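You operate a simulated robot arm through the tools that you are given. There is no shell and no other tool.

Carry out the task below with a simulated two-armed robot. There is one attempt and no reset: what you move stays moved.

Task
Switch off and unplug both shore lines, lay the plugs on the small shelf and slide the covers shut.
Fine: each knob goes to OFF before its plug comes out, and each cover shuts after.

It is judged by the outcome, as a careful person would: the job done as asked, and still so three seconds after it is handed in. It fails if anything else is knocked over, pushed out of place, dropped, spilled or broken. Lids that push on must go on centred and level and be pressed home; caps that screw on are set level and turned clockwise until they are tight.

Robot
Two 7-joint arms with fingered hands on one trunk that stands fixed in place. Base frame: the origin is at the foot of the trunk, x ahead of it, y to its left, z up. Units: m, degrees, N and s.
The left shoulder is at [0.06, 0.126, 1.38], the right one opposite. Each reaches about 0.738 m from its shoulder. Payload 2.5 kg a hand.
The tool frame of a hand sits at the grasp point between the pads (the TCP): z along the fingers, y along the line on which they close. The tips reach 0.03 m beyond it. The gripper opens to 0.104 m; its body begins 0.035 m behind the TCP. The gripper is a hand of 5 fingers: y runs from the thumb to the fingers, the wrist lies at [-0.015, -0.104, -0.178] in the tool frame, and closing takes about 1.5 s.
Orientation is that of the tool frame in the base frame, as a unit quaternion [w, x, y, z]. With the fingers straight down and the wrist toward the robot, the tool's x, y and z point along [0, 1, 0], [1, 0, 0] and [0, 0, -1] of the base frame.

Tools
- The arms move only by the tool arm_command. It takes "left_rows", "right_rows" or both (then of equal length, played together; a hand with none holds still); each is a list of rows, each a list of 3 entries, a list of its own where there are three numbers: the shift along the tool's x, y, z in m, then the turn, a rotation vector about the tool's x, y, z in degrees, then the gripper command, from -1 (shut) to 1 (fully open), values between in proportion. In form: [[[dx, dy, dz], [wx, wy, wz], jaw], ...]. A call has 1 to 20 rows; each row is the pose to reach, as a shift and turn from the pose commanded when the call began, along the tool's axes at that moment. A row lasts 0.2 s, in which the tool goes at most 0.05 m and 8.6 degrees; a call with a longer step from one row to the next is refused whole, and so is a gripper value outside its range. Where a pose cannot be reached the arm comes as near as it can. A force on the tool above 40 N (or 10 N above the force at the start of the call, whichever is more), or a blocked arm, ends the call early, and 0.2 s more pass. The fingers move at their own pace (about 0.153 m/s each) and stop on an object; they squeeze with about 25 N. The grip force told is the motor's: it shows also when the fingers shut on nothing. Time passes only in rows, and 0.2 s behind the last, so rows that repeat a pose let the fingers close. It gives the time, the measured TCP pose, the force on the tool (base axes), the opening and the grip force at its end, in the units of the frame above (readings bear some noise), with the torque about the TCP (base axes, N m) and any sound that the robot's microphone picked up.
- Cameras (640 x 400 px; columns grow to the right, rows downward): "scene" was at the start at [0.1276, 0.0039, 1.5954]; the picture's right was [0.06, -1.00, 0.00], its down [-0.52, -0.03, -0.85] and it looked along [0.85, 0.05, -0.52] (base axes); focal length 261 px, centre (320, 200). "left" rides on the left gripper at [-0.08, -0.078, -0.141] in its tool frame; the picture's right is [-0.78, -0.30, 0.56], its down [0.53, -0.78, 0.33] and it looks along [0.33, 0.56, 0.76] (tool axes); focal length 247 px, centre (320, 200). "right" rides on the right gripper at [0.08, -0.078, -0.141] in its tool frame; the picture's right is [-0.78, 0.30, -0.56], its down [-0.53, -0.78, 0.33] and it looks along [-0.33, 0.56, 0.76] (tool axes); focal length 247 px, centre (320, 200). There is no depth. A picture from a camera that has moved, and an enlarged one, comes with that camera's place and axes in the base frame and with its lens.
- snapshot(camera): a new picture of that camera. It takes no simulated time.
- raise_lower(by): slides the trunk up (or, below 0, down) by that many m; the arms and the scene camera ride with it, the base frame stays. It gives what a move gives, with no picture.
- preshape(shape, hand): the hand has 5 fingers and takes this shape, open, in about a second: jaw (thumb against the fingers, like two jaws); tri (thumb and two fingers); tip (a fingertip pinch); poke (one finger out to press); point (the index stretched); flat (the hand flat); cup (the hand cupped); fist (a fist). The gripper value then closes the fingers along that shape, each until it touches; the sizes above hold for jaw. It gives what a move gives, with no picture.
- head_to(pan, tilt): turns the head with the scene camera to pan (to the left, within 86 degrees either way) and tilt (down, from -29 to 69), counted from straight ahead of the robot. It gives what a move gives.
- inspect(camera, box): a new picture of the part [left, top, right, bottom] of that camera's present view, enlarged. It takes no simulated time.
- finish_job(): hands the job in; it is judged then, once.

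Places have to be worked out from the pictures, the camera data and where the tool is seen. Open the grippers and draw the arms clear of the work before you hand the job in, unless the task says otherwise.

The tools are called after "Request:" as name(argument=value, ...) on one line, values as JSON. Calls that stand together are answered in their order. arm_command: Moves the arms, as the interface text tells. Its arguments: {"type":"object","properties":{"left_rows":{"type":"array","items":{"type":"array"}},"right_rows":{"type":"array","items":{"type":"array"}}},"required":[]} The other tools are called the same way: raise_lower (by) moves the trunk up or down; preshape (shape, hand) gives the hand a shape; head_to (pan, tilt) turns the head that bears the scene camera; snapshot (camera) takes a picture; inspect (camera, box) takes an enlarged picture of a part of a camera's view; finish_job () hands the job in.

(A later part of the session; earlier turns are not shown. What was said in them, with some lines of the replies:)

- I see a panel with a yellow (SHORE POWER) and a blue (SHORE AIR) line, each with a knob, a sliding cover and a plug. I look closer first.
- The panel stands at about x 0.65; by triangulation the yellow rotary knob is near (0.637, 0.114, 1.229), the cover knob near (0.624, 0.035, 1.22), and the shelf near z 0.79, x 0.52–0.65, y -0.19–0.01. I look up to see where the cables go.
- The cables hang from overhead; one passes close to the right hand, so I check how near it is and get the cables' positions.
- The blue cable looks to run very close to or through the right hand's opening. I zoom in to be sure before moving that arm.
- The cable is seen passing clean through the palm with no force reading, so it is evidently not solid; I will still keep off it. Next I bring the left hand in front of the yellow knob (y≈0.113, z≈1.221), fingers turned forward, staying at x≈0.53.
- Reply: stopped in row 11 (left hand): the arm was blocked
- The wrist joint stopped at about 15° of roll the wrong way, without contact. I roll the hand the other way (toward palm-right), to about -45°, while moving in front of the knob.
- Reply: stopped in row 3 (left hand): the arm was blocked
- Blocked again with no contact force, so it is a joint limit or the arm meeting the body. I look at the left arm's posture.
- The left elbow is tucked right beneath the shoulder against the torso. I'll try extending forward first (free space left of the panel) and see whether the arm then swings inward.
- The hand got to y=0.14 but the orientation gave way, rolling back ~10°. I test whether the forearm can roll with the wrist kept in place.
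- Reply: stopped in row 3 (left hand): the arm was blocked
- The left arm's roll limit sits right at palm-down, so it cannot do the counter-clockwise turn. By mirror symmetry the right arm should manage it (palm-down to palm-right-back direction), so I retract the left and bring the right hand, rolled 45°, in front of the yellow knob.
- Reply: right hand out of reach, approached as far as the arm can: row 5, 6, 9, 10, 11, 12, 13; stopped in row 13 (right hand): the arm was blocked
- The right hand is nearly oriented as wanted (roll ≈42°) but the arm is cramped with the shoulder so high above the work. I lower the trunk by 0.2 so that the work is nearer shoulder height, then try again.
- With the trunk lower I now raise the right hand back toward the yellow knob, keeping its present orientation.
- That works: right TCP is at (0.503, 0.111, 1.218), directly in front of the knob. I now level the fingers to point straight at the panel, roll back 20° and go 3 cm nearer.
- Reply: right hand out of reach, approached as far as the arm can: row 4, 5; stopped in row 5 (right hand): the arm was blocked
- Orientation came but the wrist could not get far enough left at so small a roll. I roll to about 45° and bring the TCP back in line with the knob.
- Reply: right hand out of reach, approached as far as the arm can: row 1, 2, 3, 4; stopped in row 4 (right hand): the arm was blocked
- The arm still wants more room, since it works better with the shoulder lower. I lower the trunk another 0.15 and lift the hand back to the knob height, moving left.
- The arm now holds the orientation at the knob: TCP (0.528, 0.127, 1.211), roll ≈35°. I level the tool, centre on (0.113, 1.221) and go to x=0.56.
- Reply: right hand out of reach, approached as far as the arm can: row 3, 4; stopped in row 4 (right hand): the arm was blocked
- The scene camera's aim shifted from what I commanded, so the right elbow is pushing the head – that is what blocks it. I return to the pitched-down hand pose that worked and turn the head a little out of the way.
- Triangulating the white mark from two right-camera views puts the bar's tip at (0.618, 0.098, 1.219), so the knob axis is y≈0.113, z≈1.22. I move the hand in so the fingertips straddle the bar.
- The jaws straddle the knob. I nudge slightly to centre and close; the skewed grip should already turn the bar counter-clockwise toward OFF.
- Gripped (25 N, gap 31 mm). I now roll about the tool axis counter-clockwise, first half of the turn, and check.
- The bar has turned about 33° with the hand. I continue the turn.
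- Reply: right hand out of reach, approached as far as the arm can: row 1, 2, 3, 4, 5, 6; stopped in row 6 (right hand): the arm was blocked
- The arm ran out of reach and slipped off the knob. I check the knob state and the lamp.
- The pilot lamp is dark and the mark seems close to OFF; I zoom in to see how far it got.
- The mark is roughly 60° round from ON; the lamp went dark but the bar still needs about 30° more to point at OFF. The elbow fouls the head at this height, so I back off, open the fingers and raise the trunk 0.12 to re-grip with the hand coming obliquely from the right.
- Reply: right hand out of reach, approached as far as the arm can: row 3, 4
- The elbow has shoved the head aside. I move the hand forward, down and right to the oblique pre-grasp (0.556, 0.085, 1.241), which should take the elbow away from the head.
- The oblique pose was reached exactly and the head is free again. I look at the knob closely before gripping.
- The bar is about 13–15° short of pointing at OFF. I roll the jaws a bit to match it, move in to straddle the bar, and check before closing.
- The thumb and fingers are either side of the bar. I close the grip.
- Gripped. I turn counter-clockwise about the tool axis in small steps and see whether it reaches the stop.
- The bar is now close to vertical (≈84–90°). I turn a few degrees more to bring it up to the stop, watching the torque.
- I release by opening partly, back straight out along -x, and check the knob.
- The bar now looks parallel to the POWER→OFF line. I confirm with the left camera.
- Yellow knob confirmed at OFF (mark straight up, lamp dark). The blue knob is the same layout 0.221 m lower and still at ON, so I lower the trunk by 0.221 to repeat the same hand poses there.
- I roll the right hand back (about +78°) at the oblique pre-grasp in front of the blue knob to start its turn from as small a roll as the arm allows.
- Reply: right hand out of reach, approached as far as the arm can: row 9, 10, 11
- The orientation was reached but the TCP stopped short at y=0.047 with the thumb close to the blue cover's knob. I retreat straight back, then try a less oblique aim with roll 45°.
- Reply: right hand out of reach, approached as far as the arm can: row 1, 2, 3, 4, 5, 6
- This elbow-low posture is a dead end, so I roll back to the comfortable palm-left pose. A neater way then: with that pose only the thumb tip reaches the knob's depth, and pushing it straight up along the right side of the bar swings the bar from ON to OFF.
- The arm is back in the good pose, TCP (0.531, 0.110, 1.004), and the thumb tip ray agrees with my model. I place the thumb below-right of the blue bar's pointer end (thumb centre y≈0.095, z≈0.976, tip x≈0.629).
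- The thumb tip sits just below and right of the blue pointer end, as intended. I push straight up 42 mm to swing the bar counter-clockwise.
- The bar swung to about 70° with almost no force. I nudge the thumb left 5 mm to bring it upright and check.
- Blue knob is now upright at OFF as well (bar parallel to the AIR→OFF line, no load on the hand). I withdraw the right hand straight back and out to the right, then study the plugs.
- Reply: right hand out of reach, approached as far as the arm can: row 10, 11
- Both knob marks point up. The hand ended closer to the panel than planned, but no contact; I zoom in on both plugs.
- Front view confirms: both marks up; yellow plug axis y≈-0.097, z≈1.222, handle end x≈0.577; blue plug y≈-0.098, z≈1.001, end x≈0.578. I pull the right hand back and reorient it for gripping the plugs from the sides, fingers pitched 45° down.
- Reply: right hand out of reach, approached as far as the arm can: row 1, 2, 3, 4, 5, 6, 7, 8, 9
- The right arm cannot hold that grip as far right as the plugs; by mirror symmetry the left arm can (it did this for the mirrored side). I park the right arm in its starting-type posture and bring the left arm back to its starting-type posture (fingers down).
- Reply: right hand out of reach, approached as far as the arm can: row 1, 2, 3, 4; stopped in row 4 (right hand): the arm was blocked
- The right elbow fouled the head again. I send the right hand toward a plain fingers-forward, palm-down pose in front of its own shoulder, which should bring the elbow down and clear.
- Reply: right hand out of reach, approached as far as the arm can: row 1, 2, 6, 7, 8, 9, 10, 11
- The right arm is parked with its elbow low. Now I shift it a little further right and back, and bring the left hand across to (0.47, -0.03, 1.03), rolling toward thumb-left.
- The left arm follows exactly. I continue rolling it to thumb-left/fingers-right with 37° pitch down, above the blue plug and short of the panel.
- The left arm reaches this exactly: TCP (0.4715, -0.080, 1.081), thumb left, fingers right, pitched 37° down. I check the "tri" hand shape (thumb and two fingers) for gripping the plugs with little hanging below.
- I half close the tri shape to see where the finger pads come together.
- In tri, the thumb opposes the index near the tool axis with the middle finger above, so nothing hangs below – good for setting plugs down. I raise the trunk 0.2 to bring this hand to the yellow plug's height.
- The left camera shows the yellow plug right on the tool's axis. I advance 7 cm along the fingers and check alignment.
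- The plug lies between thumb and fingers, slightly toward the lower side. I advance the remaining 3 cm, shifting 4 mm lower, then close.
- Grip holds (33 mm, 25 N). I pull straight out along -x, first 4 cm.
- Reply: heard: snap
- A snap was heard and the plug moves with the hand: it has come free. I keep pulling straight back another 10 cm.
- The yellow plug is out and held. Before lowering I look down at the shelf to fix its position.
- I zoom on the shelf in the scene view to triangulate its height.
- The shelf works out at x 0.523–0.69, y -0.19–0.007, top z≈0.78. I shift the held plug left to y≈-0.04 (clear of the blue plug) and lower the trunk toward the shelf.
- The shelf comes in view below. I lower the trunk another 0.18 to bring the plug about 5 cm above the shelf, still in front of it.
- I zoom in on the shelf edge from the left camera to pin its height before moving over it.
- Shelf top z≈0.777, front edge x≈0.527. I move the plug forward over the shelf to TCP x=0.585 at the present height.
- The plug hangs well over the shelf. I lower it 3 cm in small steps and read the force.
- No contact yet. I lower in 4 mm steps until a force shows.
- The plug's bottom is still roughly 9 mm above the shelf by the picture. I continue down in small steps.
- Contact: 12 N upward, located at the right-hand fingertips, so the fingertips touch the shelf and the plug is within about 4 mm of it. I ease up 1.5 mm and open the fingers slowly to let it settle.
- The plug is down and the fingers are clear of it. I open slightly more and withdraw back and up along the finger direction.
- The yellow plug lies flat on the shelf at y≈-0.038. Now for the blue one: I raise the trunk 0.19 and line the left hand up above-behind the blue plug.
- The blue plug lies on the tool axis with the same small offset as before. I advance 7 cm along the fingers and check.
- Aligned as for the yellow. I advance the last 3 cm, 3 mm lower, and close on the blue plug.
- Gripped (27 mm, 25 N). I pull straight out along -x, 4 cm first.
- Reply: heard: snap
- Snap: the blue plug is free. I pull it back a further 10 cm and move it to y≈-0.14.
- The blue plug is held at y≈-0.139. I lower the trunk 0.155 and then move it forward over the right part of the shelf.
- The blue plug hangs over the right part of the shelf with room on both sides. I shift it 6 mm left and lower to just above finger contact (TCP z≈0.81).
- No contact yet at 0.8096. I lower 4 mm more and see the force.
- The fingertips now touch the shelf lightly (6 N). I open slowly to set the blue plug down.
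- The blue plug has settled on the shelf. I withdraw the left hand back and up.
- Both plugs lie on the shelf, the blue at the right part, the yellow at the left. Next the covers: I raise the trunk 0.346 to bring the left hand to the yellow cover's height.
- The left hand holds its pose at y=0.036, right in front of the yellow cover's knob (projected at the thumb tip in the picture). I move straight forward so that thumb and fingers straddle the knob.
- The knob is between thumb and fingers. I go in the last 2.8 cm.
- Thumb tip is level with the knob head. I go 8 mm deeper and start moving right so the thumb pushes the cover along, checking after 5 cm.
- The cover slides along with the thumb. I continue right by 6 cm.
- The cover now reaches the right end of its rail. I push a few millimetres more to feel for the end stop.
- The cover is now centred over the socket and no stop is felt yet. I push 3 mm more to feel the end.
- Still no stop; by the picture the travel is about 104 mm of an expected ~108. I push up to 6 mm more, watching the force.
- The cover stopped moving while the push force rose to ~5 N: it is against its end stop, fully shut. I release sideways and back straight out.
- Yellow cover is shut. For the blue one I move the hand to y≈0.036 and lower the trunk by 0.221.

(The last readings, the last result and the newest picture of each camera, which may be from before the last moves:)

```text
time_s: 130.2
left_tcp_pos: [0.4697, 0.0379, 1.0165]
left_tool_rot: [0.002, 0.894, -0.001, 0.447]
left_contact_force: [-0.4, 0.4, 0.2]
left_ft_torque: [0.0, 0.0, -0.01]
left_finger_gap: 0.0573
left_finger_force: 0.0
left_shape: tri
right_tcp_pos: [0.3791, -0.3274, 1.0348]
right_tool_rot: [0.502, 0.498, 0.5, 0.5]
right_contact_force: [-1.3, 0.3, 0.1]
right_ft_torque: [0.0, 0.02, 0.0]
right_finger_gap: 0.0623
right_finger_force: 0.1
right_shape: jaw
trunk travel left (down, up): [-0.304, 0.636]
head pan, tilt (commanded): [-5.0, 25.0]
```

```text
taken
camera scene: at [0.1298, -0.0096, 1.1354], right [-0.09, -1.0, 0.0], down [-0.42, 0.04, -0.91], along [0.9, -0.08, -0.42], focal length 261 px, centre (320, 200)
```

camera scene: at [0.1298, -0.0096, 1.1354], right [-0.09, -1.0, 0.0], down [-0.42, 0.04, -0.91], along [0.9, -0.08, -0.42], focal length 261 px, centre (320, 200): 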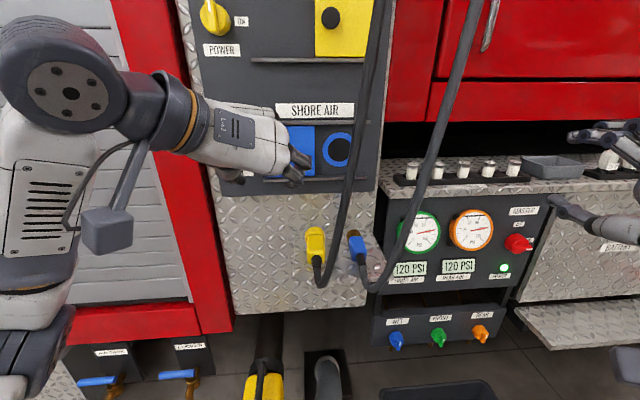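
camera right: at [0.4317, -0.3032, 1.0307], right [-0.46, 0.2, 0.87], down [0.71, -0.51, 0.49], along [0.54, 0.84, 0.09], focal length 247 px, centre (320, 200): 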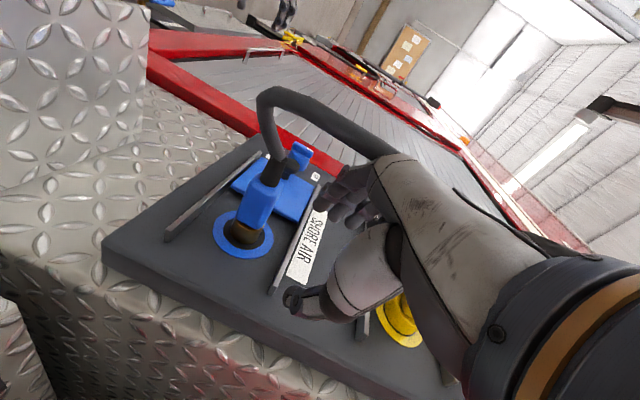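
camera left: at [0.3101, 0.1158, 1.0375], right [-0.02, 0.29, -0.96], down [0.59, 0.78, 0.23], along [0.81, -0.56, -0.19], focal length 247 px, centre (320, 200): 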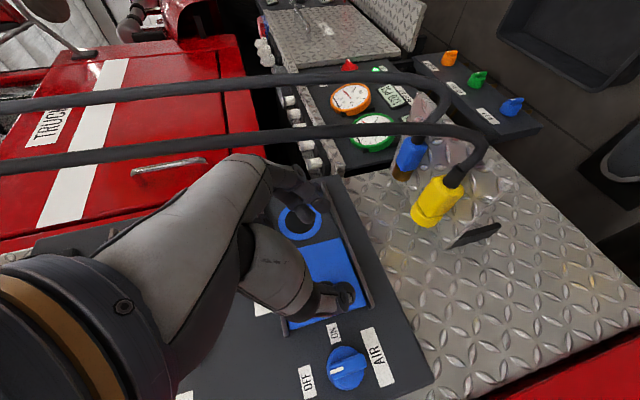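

The scene view shows the yellow cover closed. I move the hand forward to straddle the blue cover's knob, first to x≈0.574.

Request:
arm_command(left_rows=[[[0.0156, 0.001, 0.0208], [0, 0, 0], 0.1], [[0.0312, 0.002, 0.0416], [0, 0, 0], 0.1], [[0.0468, 0.003, 0.0624], [0, 0, 0], 0.1], [[0.0626, 0.003, 0.0835], [0, 0, 0], 0.1], [[0.0626, 0.003, 0.0835], [0, 0, 0], 0.1]])

Request:
inspect(camera="left", box=[220, 160, 440, 360])

Request:
inspect(camera="scene", box=[220, 60, 400, 210])

```text
time_s: 131.4
left_tcp_pos: [0.5754, 0.0342, 1.0177]
left_tool_rot: [0.002, 0.895, -0.001, 0.447]
left_contact_force: [-0.2, 0.3, 0.4]
left_ft_torque: [-0.01, 0.02, 0.01]
left_finger_gap: 0.057
left_finger_force: 0.1
left_shape: tri
right_tcp_pos: [0.38, -0.3263, 1.0341]
right_tool_rot: [0.501, 0.498, 0.501, 0.5]
right_contact_force: [0.6, -0.6, 0.7]
right_ft_torque: [0.0, 0.02, 0.0]
right_finger_gap: 0.0621
right_finger_force: 0.0
right_shape: jaw
trunk travel left (down, up): [-0.304, 0.636]
head pan, tilt (commanded): [-5.0, 25.0]
```

```text
2.00 times, centred on (330, 260) of left
camera zoom: at [0.4158, 0.1124, 1.0381], right [-0.02, 0.29, -0.96], down [0.59, 0.78, 0.23], along [0.81, -0.56, -0.19], focal length 494 px, centre (300, 80)
```

zoom: 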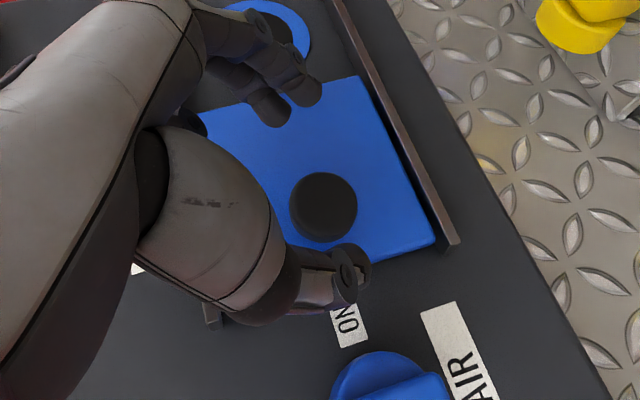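

```text
2.67 times, centred on (310, 135) of scene
camera zoom: at [0.1298, -0.0097, 1.1353], right [-0.09, -1.0, 0.0], down [-0.42, 0.04, -0.91], along [0.9, -0.08, -0.42], focal length 695 px, centre (347, 373)
```

zoom: 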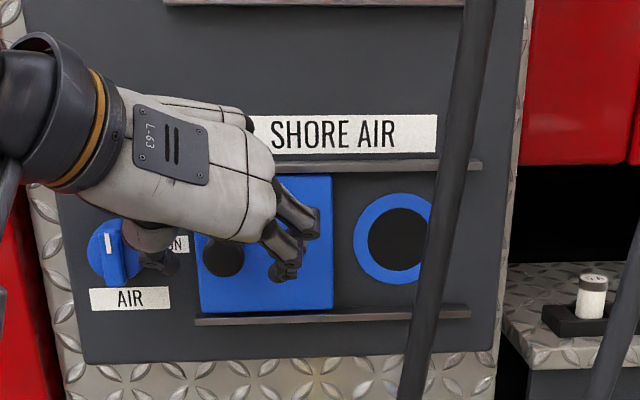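

Same geometry as for the yellow. I go in 3.4 cm and push the blue cover right by about 10.5 cm.

Request:
arm_command(left_rows=[[[0.0102, 0, 0.0136], [0, 0, 0], 0.1], [[0.0204, 0, 0.0272], [0, 0, 0], 0.1], [[0.0204, 0.01, 0.0272], [0, 0, 0], 0.1], [[0.0204, 0.02, 0.0272], [0, 0, 0], 0.1], [[0.0204, 0.03, 0.0272], [0, 0, 0], 0.1], [[0.0204, 0.04, 0.0272], [0, 0, 0], 0.1], [[0.0204, 0.05, 0.0272], [0, 0, 0], 0.1], [[0.0204, 0.06, 0.0272], [0, 0, 0], 0.1], [[0.0204, 0.07, 0.0272], [0, 0, 0], 0.1], [[0.0204, 0.08, 0.0272], [0, 0, 0], 0.1], [[0.0204, 0.09, 0.0272], [0, 0, 0], 0.1], [[0.0204, 0.1, 0.0272], [0, 0, 0], 0.1], [[0.0204, 0.105, 0.0272], [0, 0, 0], 0.1], [[0.0204, 0.105, 0.0272], [0, 0, 0], 0.1]])

Request:
inspect(camera="left", box=[220, 160, 440, 360])

Request:
inspect(camera="scene", box=[220, 60, 400, 210])

```text
time_s: 134.4
left_tcp_pos: [0.6074, -0.072, 1.0165]
left_tool_rot: [0.002, 0.894, 0.0, 0.447]
left_contact_force: [-0.2, 0.4, 0.7]
left_ft_torque: [0.01, -0.01, -0.03]
left_finger_gap: 0.0584
left_finger_force: 0.0
left_shape: tri
right_tcp_pos: [0.3801, -0.3263, 1.0364]
right_tool_rot: [0.502, 0.498, 0.5, 0.5]
right_contact_force: [0.0, -0.3, -0.5]
right_ft_torque: [-0.01, 0.0, 0.02]
right_finger_gap: 0.0622
right_finger_force: 0.1
right_shape: jaw
trunk travel left (down, up): [-0.304, 0.636]
head pan, tilt (commanded): [-5.0, 25.0]
```

```text
2.00 times, centred on (330, 260) of left
camera zoom: at [0.4477, 0.0077, 1.0373], right [-0.02, 0.29, -0.96], down [0.59, 0.78, 0.23], along [0.81, -0.56, -0.19], focal length 494 px, centre (300, 80)
```

zoom: 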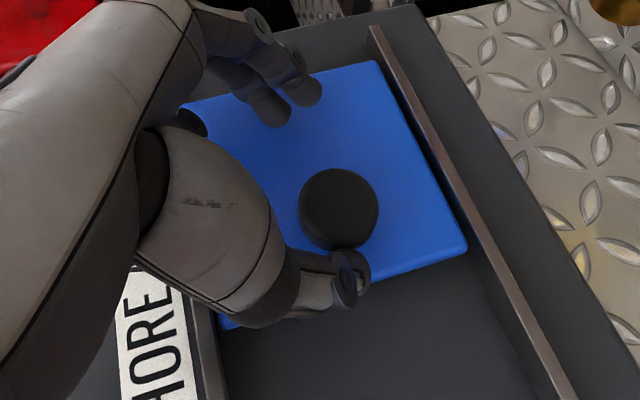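

```text
2.67 times, centred on (310, 135) of scene
camera zoom: at [0.1298, -0.0096, 1.1353], right [-0.09, -1.0, 0.0], down [-0.42, 0.04, -0.91], along [0.9, -0.08, -0.42], focal length 695 px, centre (347, 373)
```

zoom: 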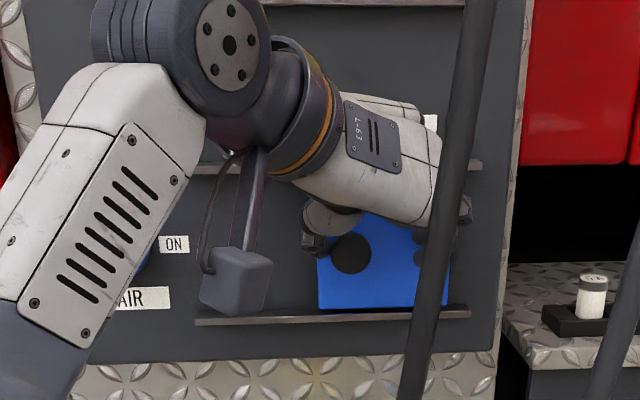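

The blue cover slides along well. I push another 13 mm, then feel for the stop.

Request:
arm_command(left_rows=[[[0, 0.005, 0], [0, 0, 0], 0.1], [[0, 0.01, 0], [0, 0, 0], 0.1], [[0, 0.013, 0], [0, 0, 0], 0.1], [[0, 0.013, 0], [0, 0, 0], 0.1]])

Request:
arm_command(left_rows=[[[0, 0.002, 0], [0, 0, 0], 0.1], [[0, 0.004, 0], [0, 0, 0], 0.1], [[0, 0.004, 0], [0, 0, 0], 0.1]])

Request:
inspect(camera="scene", box=[220, 60, 400, 210])

```text
time_s: 135.4
left_tcp_pos: [0.6062, -0.0836, 1.0179]
left_tool_rot: [0.001, 0.895, 0.0, 0.446]
left_contact_force: [1.0, 1.3, 0.4]
left_ft_torque: [0.04, -0.01, 0.02]
left_finger_gap: 0.0585
left_finger_force: 0.1
left_shape: tri
right_tcp_pos: [0.3799, -0.3258, 1.0355]
right_tool_rot: [0.502, 0.498, 0.5, 0.499]
right_contact_force: [0.5, -0.3, 0.6]
right_ft_torque: [-0.02, 0.01, 0.03]
right_finger_gap: 0.0622
right_finger_force: 0.1
right_shape: jaw
trunk travel left (down, up): [-0.304, 0.636]
head pan, tilt (commanded): [-5.0, 25.0]
```

```text
time_s: 136.2
left_tcp_pos: [0.6077, -0.0879, 1.0169]
left_tool_rot: [0.001, 0.895, 0.0, 0.447]
left_contact_force: [-1.1, 2.9, 0.2]
left_ft_torque: [0.04, -0.02, 0.05]
left_finger_gap: 0.0595
left_finger_force: 0.1
left_shape: tri
right_tcp_pos: [0.3792, -0.3285, 1.0356]
right_tool_rot: [0.501, 0.498, 0.5, 0.5]
right_contact_force: [-0.1, -0.8, 0.2]
right_ft_torque: [-0.02, -0.02, -0.01]
right_finger_gap: 0.0621
right_finger_force: 0.1
right_shape: jaw
trunk travel left (down, up): [-0.304, 0.636]
head pan, tilt (commanded): [-5.0, 25.0]
```

```text
2.67 times, centred on (310, 135) of scene
camera zoom: at [0.1297, -0.0094, 1.1353], right [-0.09, -1.0, 0.0], down [-0.42, 0.04, -0.91], along [0.9, -0.08, -0.42], focal length 695 px, centre (347, 373)
```

zoom: 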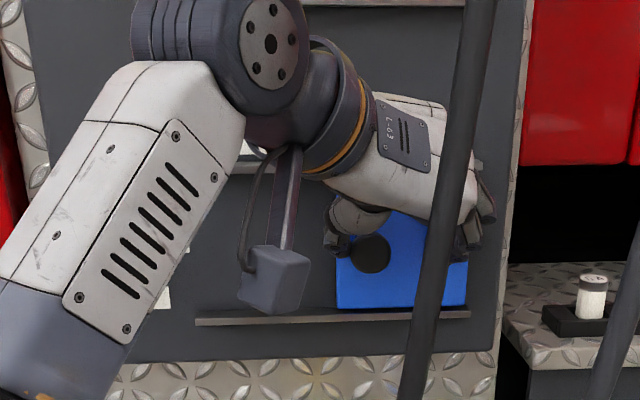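

The stop is reached (force rising, fingers giving slightly). I give 2 mm more to press it home.

Request:
arm_command(left_rows=[[[0, 0.0015, 0], [0, 0, 0], 0.1], [[0, 0.003, 0], [0, 0, 0], 0.1], [[0, 0.003, 0], [0, 0, 0], 0.1]])

Request:
inspect(camera="scene", box=[220, 60, 400, 210])

```text
time_s: 137.0
left_tcp_pos: [0.6068, -0.0897, 1.0165]
left_tool_rot: [0.001, 0.895, 0.001, 0.447]
left_contact_force: [0.3, 4.3, 0.5]
left_ft_torque: [0.07, -0.03, 0.1]
left_finger_gap: 0.0611
left_finger_force: 0.0
left_shape: tri
right_tcp_pos: [0.378, -0.3274, 1.0353]
right_tool_rot: [0.501, 0.496, 0.502, 0.501]
right_contact_force: [1.1, 0.2, 0.1]
right_ft_torque: [0.01, 0.02, 0.02]
right_finger_gap: 0.0624
right_finger_force: 0.0
right_shape: jaw
trunk travel left (down, up): [-0.304, 0.636]
head pan, tilt (commanded): [-5.0, 25.0]
```

```text
2.67 times, centred on (310, 135) of scene
camera zoom: at [0.1297, -0.0093, 1.1353], right [-0.09, -1.0, 0.0], down [-0.42, 0.04, -0.91], along [0.9, -0.08, -0.42], focal length 695 px, centre (347, 373)
```

zoom: 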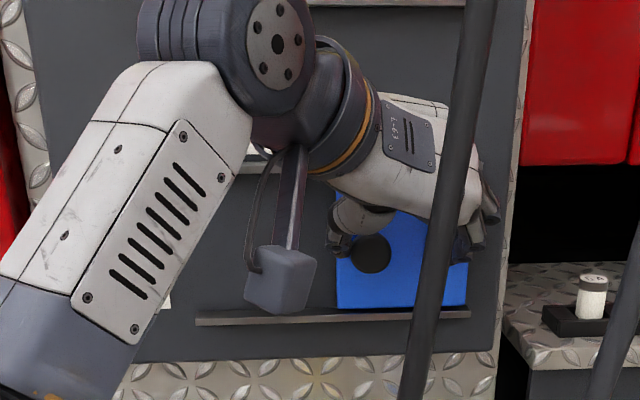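

The blue cover is against its stop too. I release sideways, back straight out and carry the left hand well away to the left, opening it.

Request:
arm_command(left_rows=[[[0, -0.008, 0], [0, 0, 0], 0.1], [[0, -0.016, 0], [0, 0, 0], 0.1], [[-0.015, -0.016, -0.02], [0, 0, 0], 0.1], [[-0.03, -0.016, -0.04], [0, 0, 0], 0.1], [[-0.048, -0.016, -0.064], [0, 0, 0], 0.1], [[-0.066, -0.016, -0.088], [0, 0, 0], 0.1], [[-0.09, -0.016, -0.12], [0, 0, 0], 0.1], [[-0.09, -0.05, -0.12], [0, 0, 0], 0.3], [[-0.09, -0.09, -0.12], [0, 0, 0], 0.6], [[-0.09, -0.13, -0.12], [0, 0, 0], 1], [[-0.09, -0.17, -0.12], [0, 0, 0], 1], [[-0.09, -0.2, -0.12], [0, 0, 0], 1], [[-0.09, -0.2, -0.12], [0, 0, 0], 1]])

Request:
head_to(pan=0, tilt=12)

Request:
snapshot(camera="scene")

```text
time_s: 139.8
left_tcp_pos: [0.4577, 0.1091, 1.0177]
left_tool_rot: [0.003, 0.895, 0.0, 0.447]
left_contact_force: [-0.2, 0.4, -0.3]
left_ft_torque: [-0.01, 0.0, 0.02]
left_finger_gap: 0.1037
left_finger_force: 0.3
left_shape: tri
right_tcp_pos: [0.3792, -0.3265, 1.0353]
right_tool_rot: [0.501, 0.499, 0.5, 0.5]
right_contact_force: [-0.8, 0.6, 0.5]
right_ft_torque: [0.01, 0.01, -0.02]
right_finger_gap: 0.0622
right_finger_force: 0.0
right_shape: jaw
trunk travel left (down, up): [-0.304, 0.636]
head pan, tilt (commanded): [-5.0, 25.0]
```

```text
time_s: 140.5
left_tcp_pos: [0.4586, 0.1076, 1.0172]
left_tool_rot: [0.002, 0.895, 0.001, 0.447]
left_contact_force: [-1.2, -0.6, 0.4]
left_ft_torque: [0.03, -0.01, 0.01]
left_finger_gap: 0.1036
left_finger_force: 0.0
left_shape: tri
right_tcp_pos: [0.3792, -0.3269, 1.0357]
right_tool_rot: [0.501, 0.498, 0.501, 0.5]
right_contact_force: [0.0, 0.8, -1.2]
right_ft_torque: [0.01, 0.01, -0.01]
right_finger_gap: 0.0621
right_finger_force: 0.0
right_shape: jaw
trunk travel left (down, up): [-0.304, 0.636]
head pan, tilt (commanded): [0.0, 12.0]
```

```text
taken
camera scene: at [0.1312, -0.0016, 1.1564], right [0.0, -1.0, 0.0], down [-0.21, 0.0, -0.98], along [0.98, 0.0, -0.21], focal length 261 px, centre (320, 200)
```

scene: 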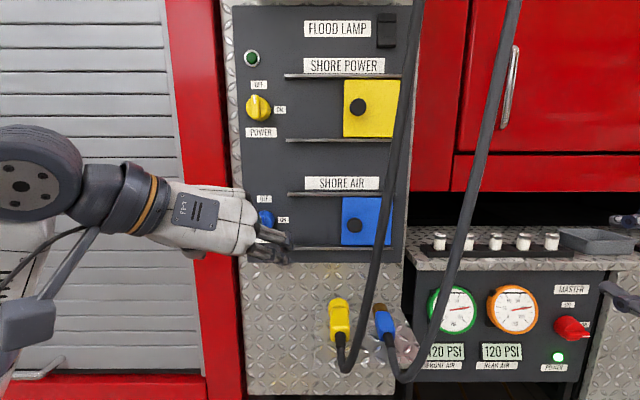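

Both covers sit over their sockets. I move the left hand further out and inspect knobs, covers and plugs closely.

Request:
arm_command(left_rows=[[[0, -0.03, -0.01], [0, 0, 0], 1], [[0, -0.06, -0.02], [0, 0, 0], 1], [[0, -0.09, -0.03], [0, 0, 0], 1], [[0, -0.12, -0.04], [0, 0, 0], 1], [[0, -0.15, -0.05], [0, 0, 0], 1], [[0, -0.15, -0.05], [0, 0, 0], 1]], right_rows=[[[0, 0, 0], [0, 0, 0], 0.4], [[0, 0, 0], [0, 0, 0], 0.7], [[0, 0, 0], [0, 0, 0], 1], [[0, 0, 0], [0, 0, 0], 1], [[0, 0, 0], [0, 0, 0], 1], [[0, 0, 0], [0, 0, 0], 1]])

Request:
inspect(camera="scene", box=[225, 40, 425, 265])

Request:
inspect(camera="scene", box=[300, 280, 440, 395])

Request:
snapshot(camera="left")

```text
time_s: 141.9
left_tcp_pos: [0.4187, 0.2607, 1.0457]
left_tool_rot: [0.002, 0.895, 0.0, 0.446]
left_contact_force: [0.4, 0.6, 0.3]
left_ft_torque: [-0.03, -0.01, 0.0]
left_finger_gap: 0.1037
left_finger_force: 0.1
left_shape: tri
right_tcp_pos: [0.3797, -0.3268, 1.0354]
right_tool_rot: [0.502, 0.498, 0.501, 0.5]
right_contact_force: [-0.5, -0.5, 0.3]
right_ft_torque: [-0.02, 0.03, 0.01]
right_finger_gap: 0.1038
right_finger_force: 0.0
right_shape: jaw
trunk travel left (down, up): [-0.304, 0.636]
head pan, tilt (commanded): [0.0, 12.0]
```

```text
1.78 times, centred on (325, 152) of scene
camera zoom: at [0.1312, -0.0015, 1.1564], right [0.0, -1.0, 0.0], down [-0.21, 0.0, -0.98], along [0.98, 0.0, -0.21], focal length 463 px, centre (311, 284)
```

zoom: 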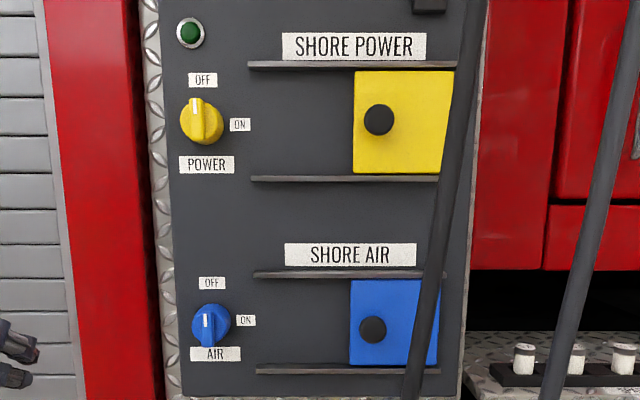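

```text
3.48 times, centred on (370, 338) of scene
camera zoom: at [0.1312, -0.0015, 1.1564], right [0.0, -1.0, 0.0], down [-0.21, 0.0, -0.98], along [0.98, 0.0, -0.21], focal length 907 px, centre (146, -278)
```

zoom: 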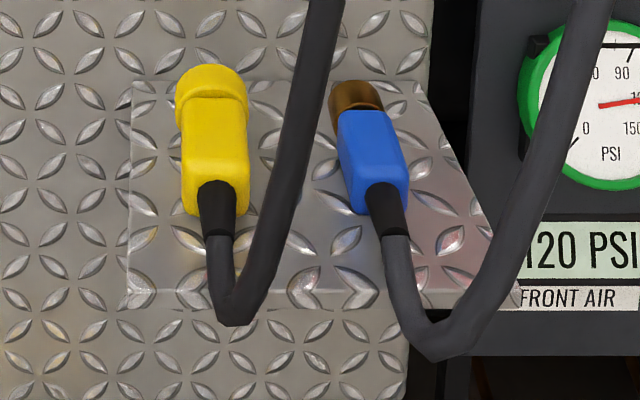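

```text
taken
camera left: at [0.2587, 0.3374, 1.0664], right [-0.02, 0.29, -0.96], down [0.59, 0.78, 0.22], along [0.81, -0.56, -0.19], focal length 247 px, centre (320, 200)
```

left: 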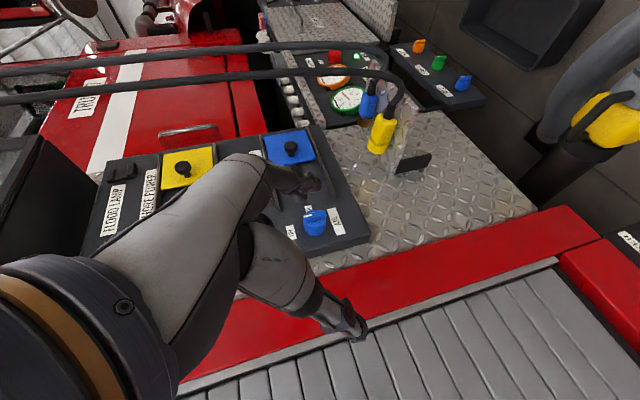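

Plugs rest flat on the shelf and the covers are shut. I take one more close look at both knobs' angles.

Request:
inspect(camera="scene", box=[235, 75, 295, 145])

Request:
inspect(camera="scene", box=[240, 190, 300, 250])

Request:
inspect(camera="scene", box=[280, 60, 420, 255])

```text
5.71 times, centred on (265, 110) of scene
camera zoom: at [0.1312, -0.0015, 1.1564], right [0.0, -1.0, 0.0], down [-0.21, 0.0, -0.98], along [0.98, 0.0, -0.21], focal length 1490 px, centre (634, 714)
```

zoom: 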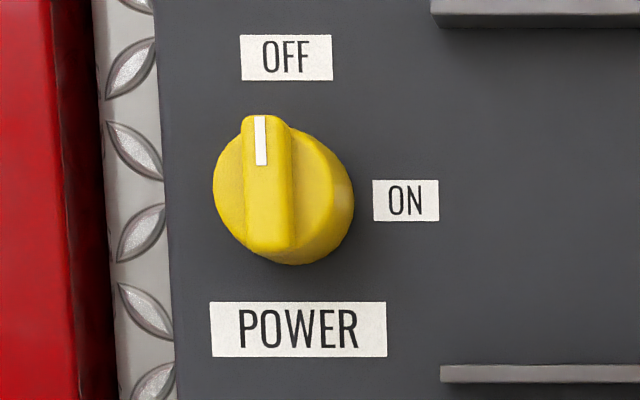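

```text
6.67 times, centred on (270, 220) of scene
camera zoom: at [0.1312, -0.0015, 1.1564], right [0.0, -1.0, 0.0], down [-0.21, 0.0, -0.98], along [0.98, 0.0, -0.21], focal length 1738 px, centre (653, 67)
```

zoom: 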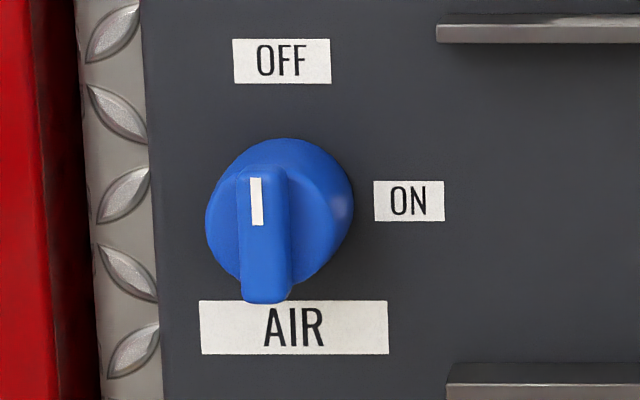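

```text
2.05 times, centred on (350, 158) of scene
camera zoom: at [0.1312, -0.0015, 1.1564], right [0.0, -1.0, 0.0], down [-0.21, 0.0, -0.98], along [0.98, 0.0, -0.21], focal length 535 px, centre (258, 287)
```

zoom: 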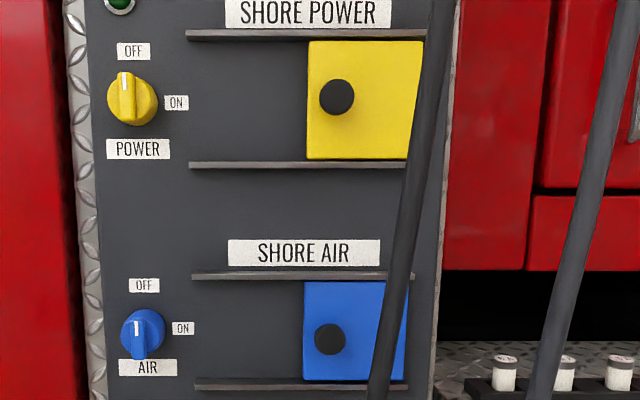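

Both knobs stand at OFF and both covers are shut over their sockets. Both plugs lie on the shelf, and both hands are open and clear. I hand the job in.

Request:
finish_job()

```text
The job is handed in.
```

The job is handed in: both shore lines are switched off and unplugged, the plugs are on the small shelf, and the covers are shut.

- **Knobs:** Both knobs were at OFF before their plugs came out, with their marks pointing straight up. The shore power lamp is dark.
- **Plugs:** Each came out with a snap. I lowered them until my fingertips touched the shelf and let them settle the last few millimetres. The yellow lies at the left and the blue at the right, turned slightly askew, both lying on the shelf.
- **Covers:** I slid each one right until it stopped moving and the push force rose. Both fully cover their sockets.

The yellow knob took two goes: my first grip slipped when the arm ran out of reach, so I took hold again and finished the turn. The right elbow also bumped the robot's own head a few times. I saw nothing else knocked, moved or dropped, and both hands are open and clear of the work.
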